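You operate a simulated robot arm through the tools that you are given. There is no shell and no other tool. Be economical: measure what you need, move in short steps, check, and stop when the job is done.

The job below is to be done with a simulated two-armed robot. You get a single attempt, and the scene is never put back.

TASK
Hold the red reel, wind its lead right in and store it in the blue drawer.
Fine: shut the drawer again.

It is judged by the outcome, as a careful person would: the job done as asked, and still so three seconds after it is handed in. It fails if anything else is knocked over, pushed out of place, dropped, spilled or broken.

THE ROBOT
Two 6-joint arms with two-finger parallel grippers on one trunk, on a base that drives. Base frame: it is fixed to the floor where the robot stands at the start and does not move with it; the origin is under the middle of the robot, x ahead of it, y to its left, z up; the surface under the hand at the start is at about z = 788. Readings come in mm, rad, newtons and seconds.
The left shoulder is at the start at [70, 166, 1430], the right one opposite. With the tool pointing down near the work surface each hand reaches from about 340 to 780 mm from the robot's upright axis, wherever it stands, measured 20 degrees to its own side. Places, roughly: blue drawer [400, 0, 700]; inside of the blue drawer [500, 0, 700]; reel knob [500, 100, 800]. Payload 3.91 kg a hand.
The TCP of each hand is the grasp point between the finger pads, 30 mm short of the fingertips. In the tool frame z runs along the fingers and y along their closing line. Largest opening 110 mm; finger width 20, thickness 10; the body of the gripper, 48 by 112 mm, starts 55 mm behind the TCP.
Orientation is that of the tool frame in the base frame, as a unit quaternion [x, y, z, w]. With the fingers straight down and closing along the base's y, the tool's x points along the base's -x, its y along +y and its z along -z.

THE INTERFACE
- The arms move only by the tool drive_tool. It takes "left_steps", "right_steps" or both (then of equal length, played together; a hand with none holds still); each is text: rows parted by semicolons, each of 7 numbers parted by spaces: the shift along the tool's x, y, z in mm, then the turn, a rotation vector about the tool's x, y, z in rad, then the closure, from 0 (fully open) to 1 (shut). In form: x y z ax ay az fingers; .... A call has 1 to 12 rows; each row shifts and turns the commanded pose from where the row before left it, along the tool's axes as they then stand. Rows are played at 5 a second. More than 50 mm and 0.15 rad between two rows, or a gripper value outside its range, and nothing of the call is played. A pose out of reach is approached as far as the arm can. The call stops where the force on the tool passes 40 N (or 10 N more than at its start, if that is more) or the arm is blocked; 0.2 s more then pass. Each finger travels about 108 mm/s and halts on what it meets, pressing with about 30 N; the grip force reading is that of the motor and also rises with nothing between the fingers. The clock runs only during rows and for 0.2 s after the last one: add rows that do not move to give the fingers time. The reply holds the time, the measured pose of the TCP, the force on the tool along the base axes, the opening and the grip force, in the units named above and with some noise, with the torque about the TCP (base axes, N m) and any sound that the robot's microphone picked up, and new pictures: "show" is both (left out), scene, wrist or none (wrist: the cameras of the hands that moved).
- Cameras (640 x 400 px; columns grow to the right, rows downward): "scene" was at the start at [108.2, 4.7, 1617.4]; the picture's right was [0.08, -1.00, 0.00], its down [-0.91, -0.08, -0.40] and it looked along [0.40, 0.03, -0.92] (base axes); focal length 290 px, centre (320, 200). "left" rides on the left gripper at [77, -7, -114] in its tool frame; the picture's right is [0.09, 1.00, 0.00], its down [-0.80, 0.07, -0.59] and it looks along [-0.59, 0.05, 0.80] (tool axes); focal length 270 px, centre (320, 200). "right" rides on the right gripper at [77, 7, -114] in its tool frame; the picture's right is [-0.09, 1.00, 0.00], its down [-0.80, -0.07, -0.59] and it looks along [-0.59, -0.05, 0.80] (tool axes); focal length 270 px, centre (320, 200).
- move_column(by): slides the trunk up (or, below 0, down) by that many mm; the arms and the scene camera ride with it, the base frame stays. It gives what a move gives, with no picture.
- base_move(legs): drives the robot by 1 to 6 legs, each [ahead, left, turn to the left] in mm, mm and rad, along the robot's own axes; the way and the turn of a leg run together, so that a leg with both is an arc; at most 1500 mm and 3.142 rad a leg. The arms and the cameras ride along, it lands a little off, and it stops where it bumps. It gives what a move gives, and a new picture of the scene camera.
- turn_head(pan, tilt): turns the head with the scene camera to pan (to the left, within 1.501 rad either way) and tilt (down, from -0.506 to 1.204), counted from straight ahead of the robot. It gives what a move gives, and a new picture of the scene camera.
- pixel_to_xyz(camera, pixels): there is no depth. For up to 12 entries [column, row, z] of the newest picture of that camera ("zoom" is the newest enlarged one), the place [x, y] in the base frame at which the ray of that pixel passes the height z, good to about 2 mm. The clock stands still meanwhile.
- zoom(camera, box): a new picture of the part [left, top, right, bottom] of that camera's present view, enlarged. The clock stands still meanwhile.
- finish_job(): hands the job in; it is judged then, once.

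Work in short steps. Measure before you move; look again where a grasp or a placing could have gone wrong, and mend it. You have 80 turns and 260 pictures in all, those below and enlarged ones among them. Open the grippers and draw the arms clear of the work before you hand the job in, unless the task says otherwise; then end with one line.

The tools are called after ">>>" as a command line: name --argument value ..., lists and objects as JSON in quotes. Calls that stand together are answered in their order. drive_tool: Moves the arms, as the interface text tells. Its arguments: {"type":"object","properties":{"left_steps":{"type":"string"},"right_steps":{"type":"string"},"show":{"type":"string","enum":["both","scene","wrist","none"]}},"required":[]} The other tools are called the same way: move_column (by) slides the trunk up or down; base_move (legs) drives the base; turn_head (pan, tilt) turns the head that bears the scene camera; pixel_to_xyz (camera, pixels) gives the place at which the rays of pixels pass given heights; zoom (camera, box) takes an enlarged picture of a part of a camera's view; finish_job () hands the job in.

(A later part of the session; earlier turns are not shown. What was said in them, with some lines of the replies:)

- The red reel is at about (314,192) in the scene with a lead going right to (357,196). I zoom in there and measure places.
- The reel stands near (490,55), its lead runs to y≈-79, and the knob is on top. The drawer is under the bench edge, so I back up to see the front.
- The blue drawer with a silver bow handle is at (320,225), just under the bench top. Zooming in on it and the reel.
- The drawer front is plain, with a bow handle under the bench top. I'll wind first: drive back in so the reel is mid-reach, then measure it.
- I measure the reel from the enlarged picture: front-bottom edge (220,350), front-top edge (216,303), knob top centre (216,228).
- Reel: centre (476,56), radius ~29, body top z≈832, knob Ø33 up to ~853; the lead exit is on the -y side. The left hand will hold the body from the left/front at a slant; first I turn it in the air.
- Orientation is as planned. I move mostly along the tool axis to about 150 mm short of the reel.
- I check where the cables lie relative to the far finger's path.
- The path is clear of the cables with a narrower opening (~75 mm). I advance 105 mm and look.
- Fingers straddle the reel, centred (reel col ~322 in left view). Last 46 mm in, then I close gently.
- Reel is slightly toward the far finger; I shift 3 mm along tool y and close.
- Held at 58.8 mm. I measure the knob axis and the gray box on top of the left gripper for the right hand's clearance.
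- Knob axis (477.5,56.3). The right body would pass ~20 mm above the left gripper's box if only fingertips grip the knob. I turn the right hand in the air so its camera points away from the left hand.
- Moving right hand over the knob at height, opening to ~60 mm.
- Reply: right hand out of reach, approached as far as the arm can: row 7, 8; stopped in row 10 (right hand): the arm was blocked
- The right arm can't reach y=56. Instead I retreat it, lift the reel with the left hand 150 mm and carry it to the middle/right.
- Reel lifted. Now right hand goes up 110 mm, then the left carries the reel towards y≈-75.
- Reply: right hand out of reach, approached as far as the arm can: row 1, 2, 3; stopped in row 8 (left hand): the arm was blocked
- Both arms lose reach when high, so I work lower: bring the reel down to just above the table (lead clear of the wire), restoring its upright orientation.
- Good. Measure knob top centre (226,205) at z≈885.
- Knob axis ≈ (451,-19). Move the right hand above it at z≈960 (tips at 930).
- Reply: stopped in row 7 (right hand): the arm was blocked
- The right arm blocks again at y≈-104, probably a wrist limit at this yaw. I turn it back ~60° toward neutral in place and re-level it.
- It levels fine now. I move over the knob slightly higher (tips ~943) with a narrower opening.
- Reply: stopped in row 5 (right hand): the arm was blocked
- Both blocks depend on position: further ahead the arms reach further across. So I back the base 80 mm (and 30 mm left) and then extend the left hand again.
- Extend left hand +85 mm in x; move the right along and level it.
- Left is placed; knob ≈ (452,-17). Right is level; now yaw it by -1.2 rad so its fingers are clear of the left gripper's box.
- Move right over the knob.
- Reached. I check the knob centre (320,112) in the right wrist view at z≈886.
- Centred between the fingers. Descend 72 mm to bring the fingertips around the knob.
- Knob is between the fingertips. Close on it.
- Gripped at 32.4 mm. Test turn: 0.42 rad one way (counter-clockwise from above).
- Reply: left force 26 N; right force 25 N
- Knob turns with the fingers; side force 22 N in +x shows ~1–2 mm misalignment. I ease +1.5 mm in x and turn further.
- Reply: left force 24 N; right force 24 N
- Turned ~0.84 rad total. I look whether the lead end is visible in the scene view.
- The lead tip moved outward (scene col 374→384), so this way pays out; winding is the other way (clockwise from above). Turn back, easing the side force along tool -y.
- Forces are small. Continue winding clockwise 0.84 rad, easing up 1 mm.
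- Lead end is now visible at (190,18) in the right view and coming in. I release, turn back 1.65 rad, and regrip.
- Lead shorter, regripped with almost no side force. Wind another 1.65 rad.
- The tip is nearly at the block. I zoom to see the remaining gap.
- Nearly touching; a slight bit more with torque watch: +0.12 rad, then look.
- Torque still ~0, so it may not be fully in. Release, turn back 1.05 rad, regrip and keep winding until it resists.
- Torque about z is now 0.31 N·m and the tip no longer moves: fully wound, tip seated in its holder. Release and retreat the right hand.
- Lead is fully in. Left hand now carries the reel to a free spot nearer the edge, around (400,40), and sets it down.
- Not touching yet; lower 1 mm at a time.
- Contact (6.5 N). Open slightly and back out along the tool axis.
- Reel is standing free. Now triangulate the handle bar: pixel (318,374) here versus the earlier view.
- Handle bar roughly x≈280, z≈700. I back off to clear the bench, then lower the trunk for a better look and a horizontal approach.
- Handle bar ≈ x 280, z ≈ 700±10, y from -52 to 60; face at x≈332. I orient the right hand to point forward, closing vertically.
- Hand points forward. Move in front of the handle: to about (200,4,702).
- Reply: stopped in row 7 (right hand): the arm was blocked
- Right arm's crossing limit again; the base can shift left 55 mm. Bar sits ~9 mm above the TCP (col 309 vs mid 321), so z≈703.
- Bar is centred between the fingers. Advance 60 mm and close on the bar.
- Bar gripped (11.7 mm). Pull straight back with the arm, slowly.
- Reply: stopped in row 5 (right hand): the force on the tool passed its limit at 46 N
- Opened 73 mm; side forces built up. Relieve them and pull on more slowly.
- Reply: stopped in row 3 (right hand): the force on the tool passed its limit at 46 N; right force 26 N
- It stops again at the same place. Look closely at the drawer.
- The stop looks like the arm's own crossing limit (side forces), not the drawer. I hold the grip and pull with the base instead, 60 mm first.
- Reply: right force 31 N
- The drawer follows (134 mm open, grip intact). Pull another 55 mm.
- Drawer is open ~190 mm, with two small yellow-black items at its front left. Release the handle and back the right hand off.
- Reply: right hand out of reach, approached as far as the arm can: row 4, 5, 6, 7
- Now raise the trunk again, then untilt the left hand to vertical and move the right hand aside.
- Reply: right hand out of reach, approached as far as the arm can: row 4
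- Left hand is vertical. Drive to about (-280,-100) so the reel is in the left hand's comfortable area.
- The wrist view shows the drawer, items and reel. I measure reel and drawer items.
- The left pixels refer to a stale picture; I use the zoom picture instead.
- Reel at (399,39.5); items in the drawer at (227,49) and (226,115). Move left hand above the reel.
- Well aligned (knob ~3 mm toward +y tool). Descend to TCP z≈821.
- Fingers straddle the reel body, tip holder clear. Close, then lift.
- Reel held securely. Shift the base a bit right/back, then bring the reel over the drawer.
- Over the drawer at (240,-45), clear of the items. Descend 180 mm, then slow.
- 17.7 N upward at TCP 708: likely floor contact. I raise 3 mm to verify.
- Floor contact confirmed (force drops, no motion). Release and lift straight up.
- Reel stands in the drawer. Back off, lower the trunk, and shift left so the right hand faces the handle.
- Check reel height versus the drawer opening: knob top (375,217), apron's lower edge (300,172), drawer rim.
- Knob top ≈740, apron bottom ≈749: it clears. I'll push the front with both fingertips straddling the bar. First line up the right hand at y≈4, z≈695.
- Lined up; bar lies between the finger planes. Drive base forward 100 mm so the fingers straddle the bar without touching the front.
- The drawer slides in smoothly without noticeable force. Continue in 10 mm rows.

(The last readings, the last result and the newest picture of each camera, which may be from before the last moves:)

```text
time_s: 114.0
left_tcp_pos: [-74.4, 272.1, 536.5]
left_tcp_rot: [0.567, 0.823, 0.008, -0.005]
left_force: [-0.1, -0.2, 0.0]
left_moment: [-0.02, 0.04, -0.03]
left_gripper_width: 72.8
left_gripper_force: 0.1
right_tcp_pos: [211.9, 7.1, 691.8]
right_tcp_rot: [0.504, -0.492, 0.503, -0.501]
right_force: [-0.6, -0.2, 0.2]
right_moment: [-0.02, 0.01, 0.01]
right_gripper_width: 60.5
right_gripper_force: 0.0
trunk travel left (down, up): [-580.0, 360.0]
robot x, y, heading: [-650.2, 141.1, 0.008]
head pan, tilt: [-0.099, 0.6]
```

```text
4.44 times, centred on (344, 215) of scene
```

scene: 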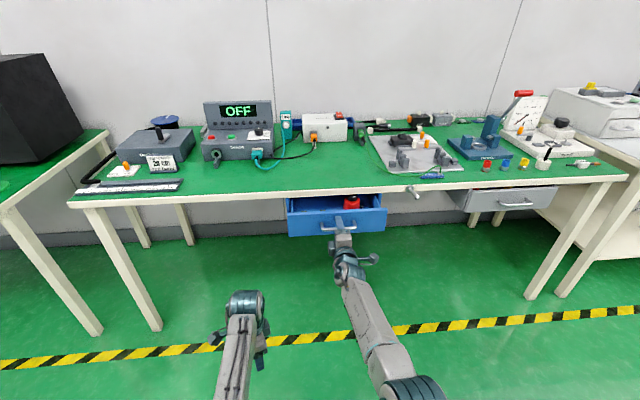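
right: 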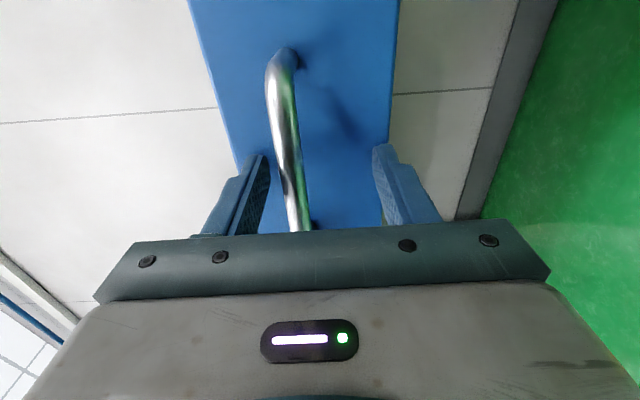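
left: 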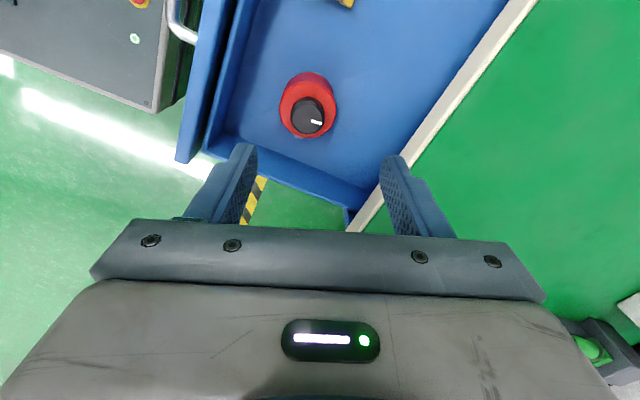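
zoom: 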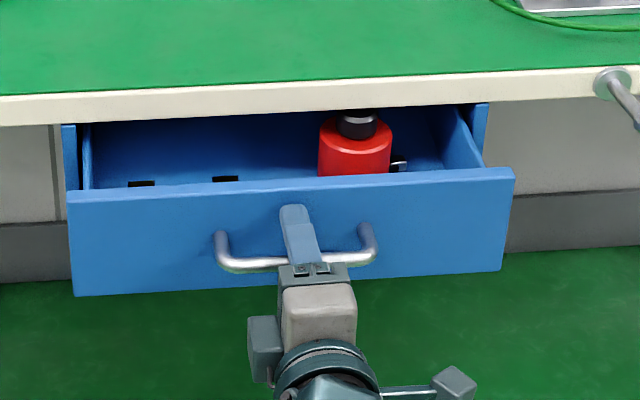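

The knob is now reaching the apron line with no force. Continue carefully 25 mm and look.

>>> drive_tool --right_steps "0 0 5 0 0 0 0.45;0 0 5 0 0 0 0.45;0 0 5 0 0 0 0.45;0 0 5 0 0 0 0.45;0 0 5 0 0 0 0.45;0 0 0 0 0 0 0.45" --show "none"

>>> zoom --camera "scene" --box '[272, 170, 416, 260]'

```text
time_s: 115.5
left_tcp_pos: [-73.4, 272.6, 537.1]
left_tcp_rot: [0.567, 0.824, 0.01, -0.006]
left_force: [0.0, 0.0, -1.0]
left_moment: [-0.04, 0.0, 0.0]
left_gripper_width: 72.4
left_gripper_force: 0.0
right_tcp_pos: [238.1, 6.8, 692.4]
right_tcp_rot: [0.503, -0.491, 0.504, -0.502]
right_force: [-0.1, -0.5, -0.2]
right_moment: [-0.02, -0.02, 0.02]
right_gripper_width: 60.6
right_gripper_force: 0.0
trunk travel left (down, up): [-580.0, 360.0]
robot x, y, heading: [-645.8, 142.7, 0.006]
head pan, tilt: [-0.099, 0.6]
```

```text
4.44 times, centred on (344, 215) of scene
```

zoom: 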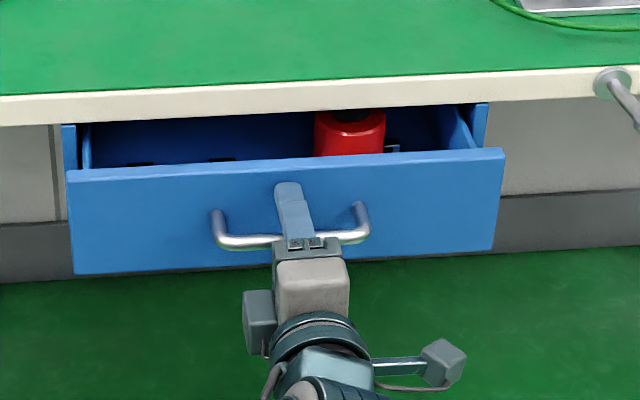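

The reel passes under upright. Push on until the drawer meets its stop.

>>> drive_tool --right_steps "0 0 8 0 0 0 0.45;0 0 8 0 0 0 0.45;0 0 8 0 0 0 0.45;0 0 8 0 0 0 0.45;0 0 8 0 0 0 0.45;0 0 8 0 0 0 0.45;0 0 5 0 0 0 0.45;0 0 5 0 0 0 0.45;0 0 4 0 0 0 0.45;0 0 3 0 0 0 0.45;0 0 0 0 0 0 0.45" --show "none"

>>> zoom --camera "scene" --box '[272, 160, 416, 250]'

```text
time_s: 117.8
left_tcp_pos: [-72.7, 272.2, 536.7]
left_tcp_rot: [0.567, 0.823, 0.009, -0.006]
left_force: [-0.5, 0.1, 1.0]
left_moment: [-0.02, -0.04, -0.04]
left_gripper_width: 72.7
left_gripper_force: 0.1
right_tcp_pos: [277.5, 13.1, 711.6]
right_tcp_rot: [0.504, -0.492, 0.503, -0.501]
right_force: [-0.1, -0.6, -1.3]
right_moment: [0.01, 0.02, 0.02]
right_gripper_width: 60.7
right_gripper_force: 0.3
right hand out of reach, approached as far as the arm can: row 4, 5, 6, 7, 8, 9
trunk travel left (down, up): [-580.0, 360.0]
robot x, y, heading: [-649.9, 146.0, 0.005]
head pan, tilt: [-0.099, 0.6]
```

```text
4.44 times, centred on (344, 205) of scene
```

zoom: 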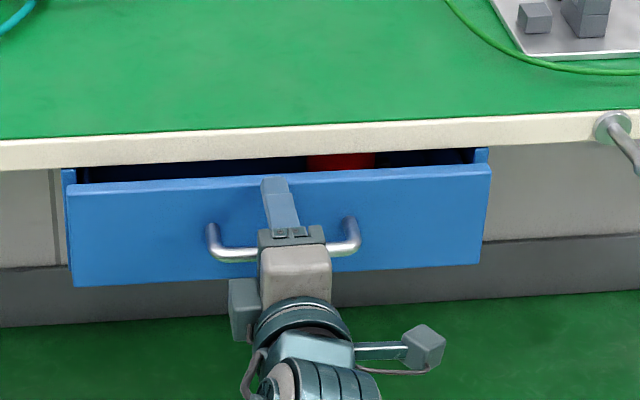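

Arm is at full stretch and drifted up. Retract 90 mm and check the pose.

>>> drive_tool --right_steps "0 0 -30 0 0 0 0.45;0 0 -30 0 0 0 0.45;0 0 -30 0 0 0 0.45;0 0 0 0 0 0 0.45" --show "none"

```text
time_s: 118.8
left_tcp_pos: [-73.7, 270.9, 536.8]
left_tcp_rot: [0.567, 0.824, 0.008, -0.006]
left_force: [-0.7, 0.2, -0.7]
left_moment: [0.0, -0.02, -0.01]
left_gripper_width: 72.5
left_gripper_force: 0.1
right_tcp_pos: [190.5, 14.3, 710.6]
right_tcp_rot: [0.504, -0.492, 0.504, -0.5]
right_force: [0.3, -0.2, 0.4]
right_moment: [-0.01, 0.02, 0.0]
right_gripper_width: 60.5
right_gripper_force: 0.0
trunk travel left (down, up): [-580.0, 360.0]
robot x, y, heading: [-640.4, 140.9, 0.005]
head pan, tilt: [-0.099, 0.6]
```

Lower it back to z≈692, then move the base 70 mm ahead (fingers straddling the bar, short of the front).

>>> drive_tool --right_steps "8 18 -5 0 0 0 0.45;0 0 0 0 0 0 0.45" --show "wrist"

>>> base_move --legs '[[70, 0, 0]]'

```text
time_s: 119.5
left_tcp_pos: [-73.8, 270.8, 537.2]
left_tcp_rot: [0.567, 0.824, 0.009, -0.006]
left_force: [0.0, -0.4, 0.4]
left_moment: [0.05, 0.01, 0.03]
left_gripper_width: 72.8
left_gripper_force: 0.2
right_tcp_pos: [186.1, 4.2, 691.8]
right_tcp_rot: [0.503, -0.492, 0.503, -0.502]
right_force: [0.6, 0.3, -0.4]
right_moment: [-0.01, -0.04, -0.01]
right_gripper_width: 60.8
right_gripper_force: 0.1
trunk travel left (down, up): [-580.0, 360.0]
robot x, y, heading: [-646.5, 139.2, 0.007]
head pan, tilt: [-0.099, 0.6]
```

right: 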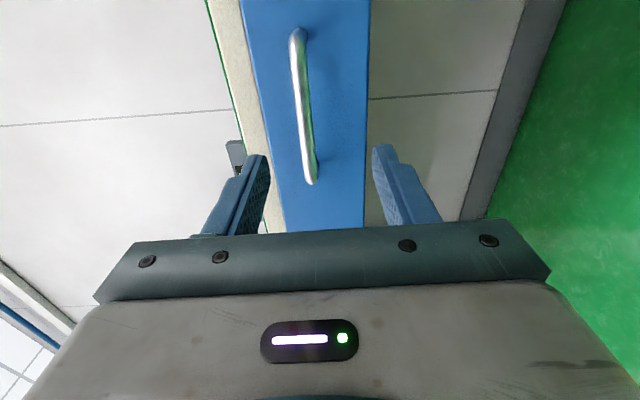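

```text
time_s: 120.5
left_tcp_pos: [-2.5, 272.1, 537.3]
left_tcp_rot: [0.567, 0.824, 0.01, -0.006]
left_force: [-0.2, -1.2, -0.8]
left_moment: [-0.01, 0.03, 0.0]
left_gripper_width: 72.7
left_gripper_force: 0.1
right_tcp_pos: [255.7, 5.3, 690.9]
right_tcp_rot: [0.504, -0.492, 0.503, -0.502]
right_force: [0.7, -0.6, -0.7]
right_moment: [-0.05, 0.0, 0.03]
right_gripper_width: 60.5
right_gripper_force: 0.1
trunk travel left (down, up): [-580.0, 360.0]
robot x, y, heading: [-575.6, 143.5, 0.01]
head pan, tilt: [-0.099, 0.6]
5 turns are left
```

scene: 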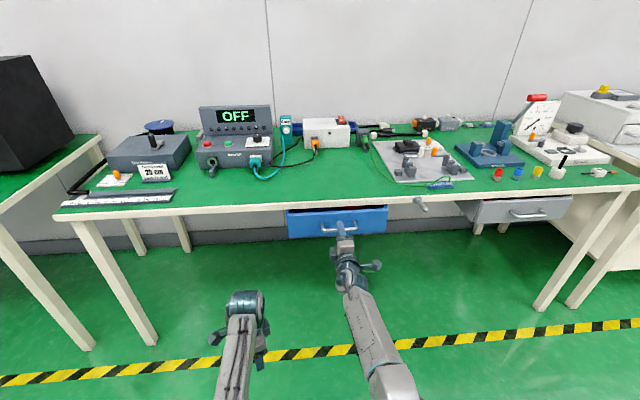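

5 turns left. Push in until it stops on force.

>>> drive_tool --right_steps "0 0 10 0 0 0 0.45;0 0 10 0 0 0 0.45;0 0 8 0 0 0 0.45;0 0 6 0 0 0 0.45;0 0 5 0 0 0 0.45;0 0 4 0 0 0 0.45;0 0 4 0 0 0 0.45;0 0 3 0 0 0 0.45;0 0 3 0 0 0 0.45;0 0 2 0 0 0 0.45;0 0 2 0 0 0 0.45" --show "both"

>>> zoom --camera "scene" --box '[272, 170, 416, 260]'

```text
time_s: 121.7
left_tcp_pos: [-7.0, 271.9, 539.9]
left_tcp_rot: [0.568, 0.823, 0.01, -0.004]
left_force: [1.0, -0.2, 0.3]
left_moment: [0.0, -0.02, 0.0]
left_gripper_width: 72.6
left_gripper_force: 0.0
right_tcp_pos: [288.8, 7.0, 689.4]
right_tcp_rot: [0.505, -0.493, 0.501, -0.501]
right_force: [-22.9, -1.3, 6.9]
right_moment: [-0.11, 0.57, -0.26]
right_gripper_width: 56.9
right_gripper_force: 0.1
trunk travel left (down, up): [-580.0, 360.0]
robot x, y, heading: [-576.4, 145.9, 0.01]
head pan, tilt: [-0.099, 0.6]
stopped in row 6 (right hand): the force on the tool passed its limit at 47 N (the readings are from after the stop); the commanded pose is now the measured one
```

scene: 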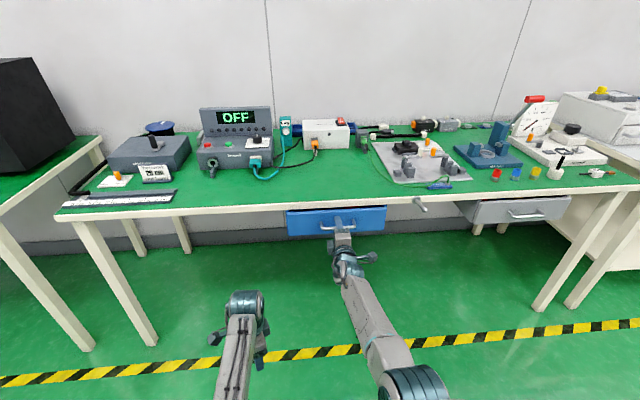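
right: 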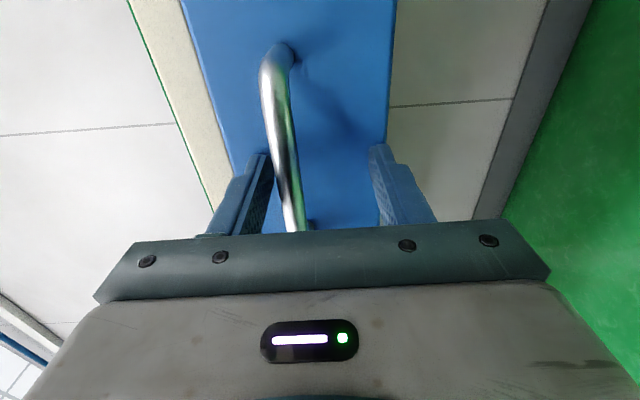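

```text
4.44 times, centred on (344, 215) of scene
4 turns are left
```

zoom: 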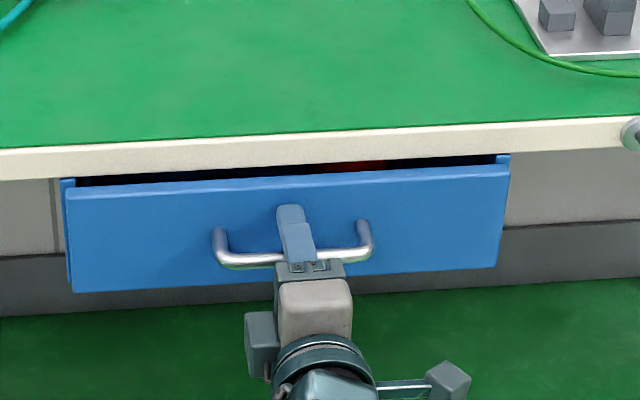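

It met resistance at TCP 288.8. I measure the front's position (compare with x≈332 when shut) and try a slow push further in the same turn.

>>> pixel_to_xyz --camera "zoom" --pixels '[[330, 178, 740], [100, 190, 740], [480, 170, 740], [330, 150, 750], [230, 262, 705], [330, 134, 788]]'

>>> drive_tool --right_steps "0 0 2 0 0 0 0.45;0 0 2 0 0 0 0.45;0 0 2 0 0 0 0.45;0 0 2 0 0 0 0.45;0 0 2 0 0 0 0.45;0 0 2 0 0 0 0.45;0 0 2 0 0 0 0.45;0 0 2 0 0 0 0.45;0 0 2 0 0 0 0.45;0 0 0 0 0 0 0.45" --show "wrist"

>>> zoom --camera "scene" --box '[272, 170, 416, 260]'

```text
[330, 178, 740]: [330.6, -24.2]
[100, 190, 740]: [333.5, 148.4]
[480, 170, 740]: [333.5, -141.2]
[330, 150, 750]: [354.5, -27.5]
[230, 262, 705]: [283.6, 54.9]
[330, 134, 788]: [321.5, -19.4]
```

```text
time_s: 122.2
left_tcp_pos: [-6.3, 271.9, 540.0]
left_tcp_rot: [0.568, 0.823, 0.012, -0.005]
left_force: [0.3, 0.1, 0.6]
left_moment: [-0.01, 0.0, -0.01]
left_gripper_width: 72.5
left_gripper_force: 0.0
right_tcp_pos: [288.8, 6.5, 688.7]
right_tcp_rot: [0.505, -0.494, 0.501, -0.5]
right_force: [-24.3, -0.1, 10.8]
right_moment: [-0.2, 0.48, -0.26]
right_gripper_width: 55.1
right_gripper_force: 0.0
trunk travel left (down, up): [-580.0, 360.0]
robot x, y, heading: [-578.6, 146.2, 0.007]
head pan, tilt: [-0.099, 0.6]
stopped in row 2 (right hand): the force on the tool passed its limit at 42 N (the readings are from after the stop); the commanded pose is now the measured one
```

right: 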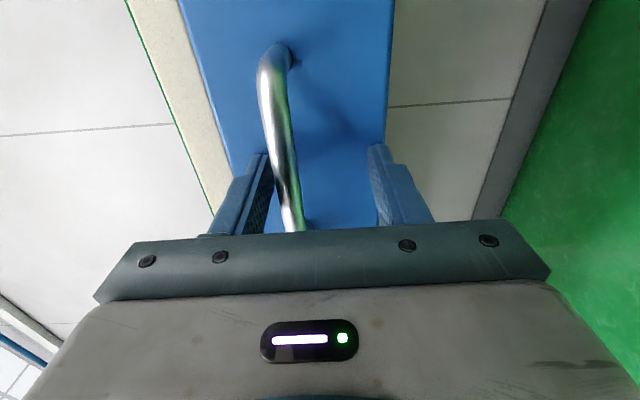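

```text
4.44 times, centred on (344, 215) of scene
3 turns are left
```

zoom: 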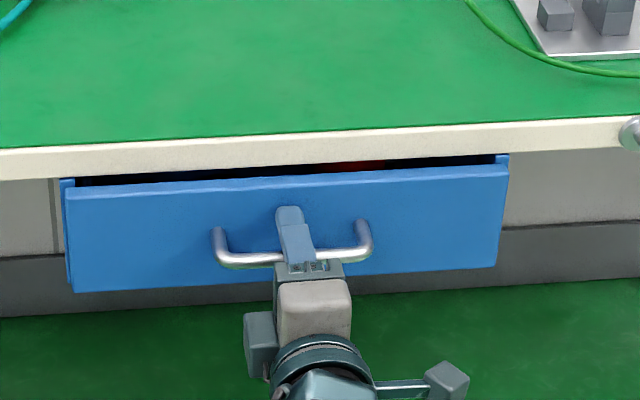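

The front measures x≈331–333, equal to its shut position at the start, against a hard stop: shut. Withdraw the hand straight back, back off and check.

>>> drive_tool --right_steps "0 0 -3 0 0 0 0.4;0 -2 -15 0 0 0 0.35;0 0 -25 0 0 0 0.35;0 0 -25 0 0 0 0.35;0 0 -25 0 0 0 0.35;0 0 0 0 0 0 0.2" --show "none"

>>> base_move --legs '[[-200, 0, 0]]'

>>> zoom --camera "scene" --box '[256, 140, 416, 240]'

```text
time_s: 123.6
left_tcp_pos: [-3.5, 272.7, 536.4]
left_tcp_rot: [0.568, 0.823, 0.009, -0.006]
left_force: [0.2, 0.2, 0.3]
left_moment: [-0.01, -0.04, 0.03]
left_gripper_width: 72.6
left_gripper_force: 0.0
right_tcp_pos: [198.7, 8.1, 685.6]
right_tcp_rot: [0.507, -0.494, 0.499, -0.499]
right_force: [-0.1, -1.0, -0.5]
right_moment: [0.0, -0.04, 0.0]
right_gripper_width: 88.2
right_gripper_force: 0.0
trunk travel left (down, up): [-580.0, 360.0]
robot x, y, heading: [-583.1, 143.7, 0.004]
head pan, tilt: [-0.099, 0.6]
```

```text
time_s: 125.1
left_tcp_pos: [-200.4, 271.4, 537.4]
left_tcp_rot: [0.568, 0.823, 0.01, -0.006]
left_force: [1.3, 0.1, 0.7]
left_moment: [0.01, -0.02, -0.02]
left_gripper_width: 72.7
left_gripper_force: 0.1
right_tcp_pos: [2.2, 7.4, 686.9]
right_tcp_rot: [0.507, -0.494, 0.499, -0.5]
right_force: [-0.2, -0.3, 0.0]
right_moment: [-0.02, 0.01, -0.01]
right_gripper_width: 88.1
right_gripper_force: 0.0
trunk travel left (down, up): [-580.0, 360.0]
robot x, y, heading: [-771.5, 141.6, 0.007]
head pan, tilt: [-0.099, 0.6]
```

scene: 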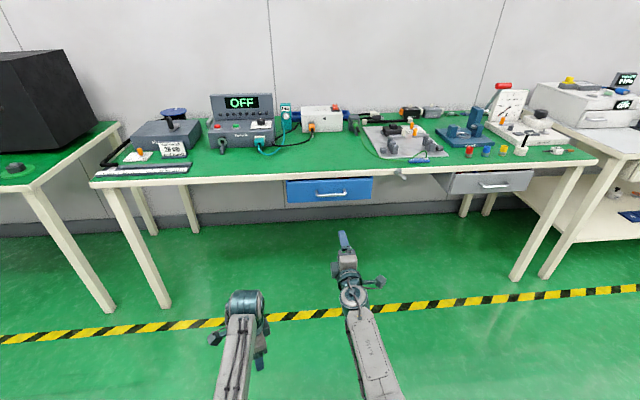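

```text
4.00 times, centred on (336, 190) of scene
2 turns are left
```

zoom: 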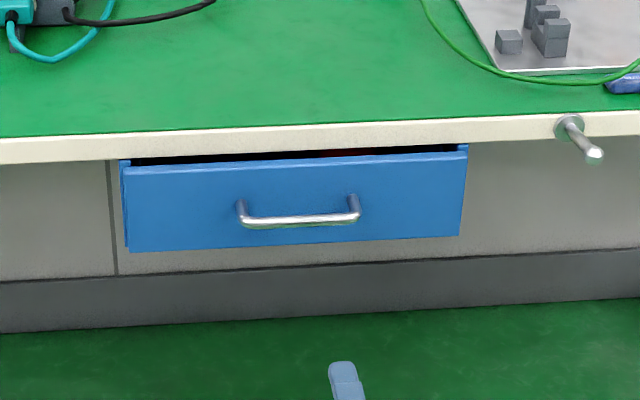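

The drawer is shut just as at the start, everything else is in place, and both hands are open and clear. I hand the job in.

>>> finish_job

```text
The job is handed in.
```

The red reel's lead is wound fully in, the reel stands in the blue drawer, and the drawer is shut against its stop. Both hands are open and clear of the bench.
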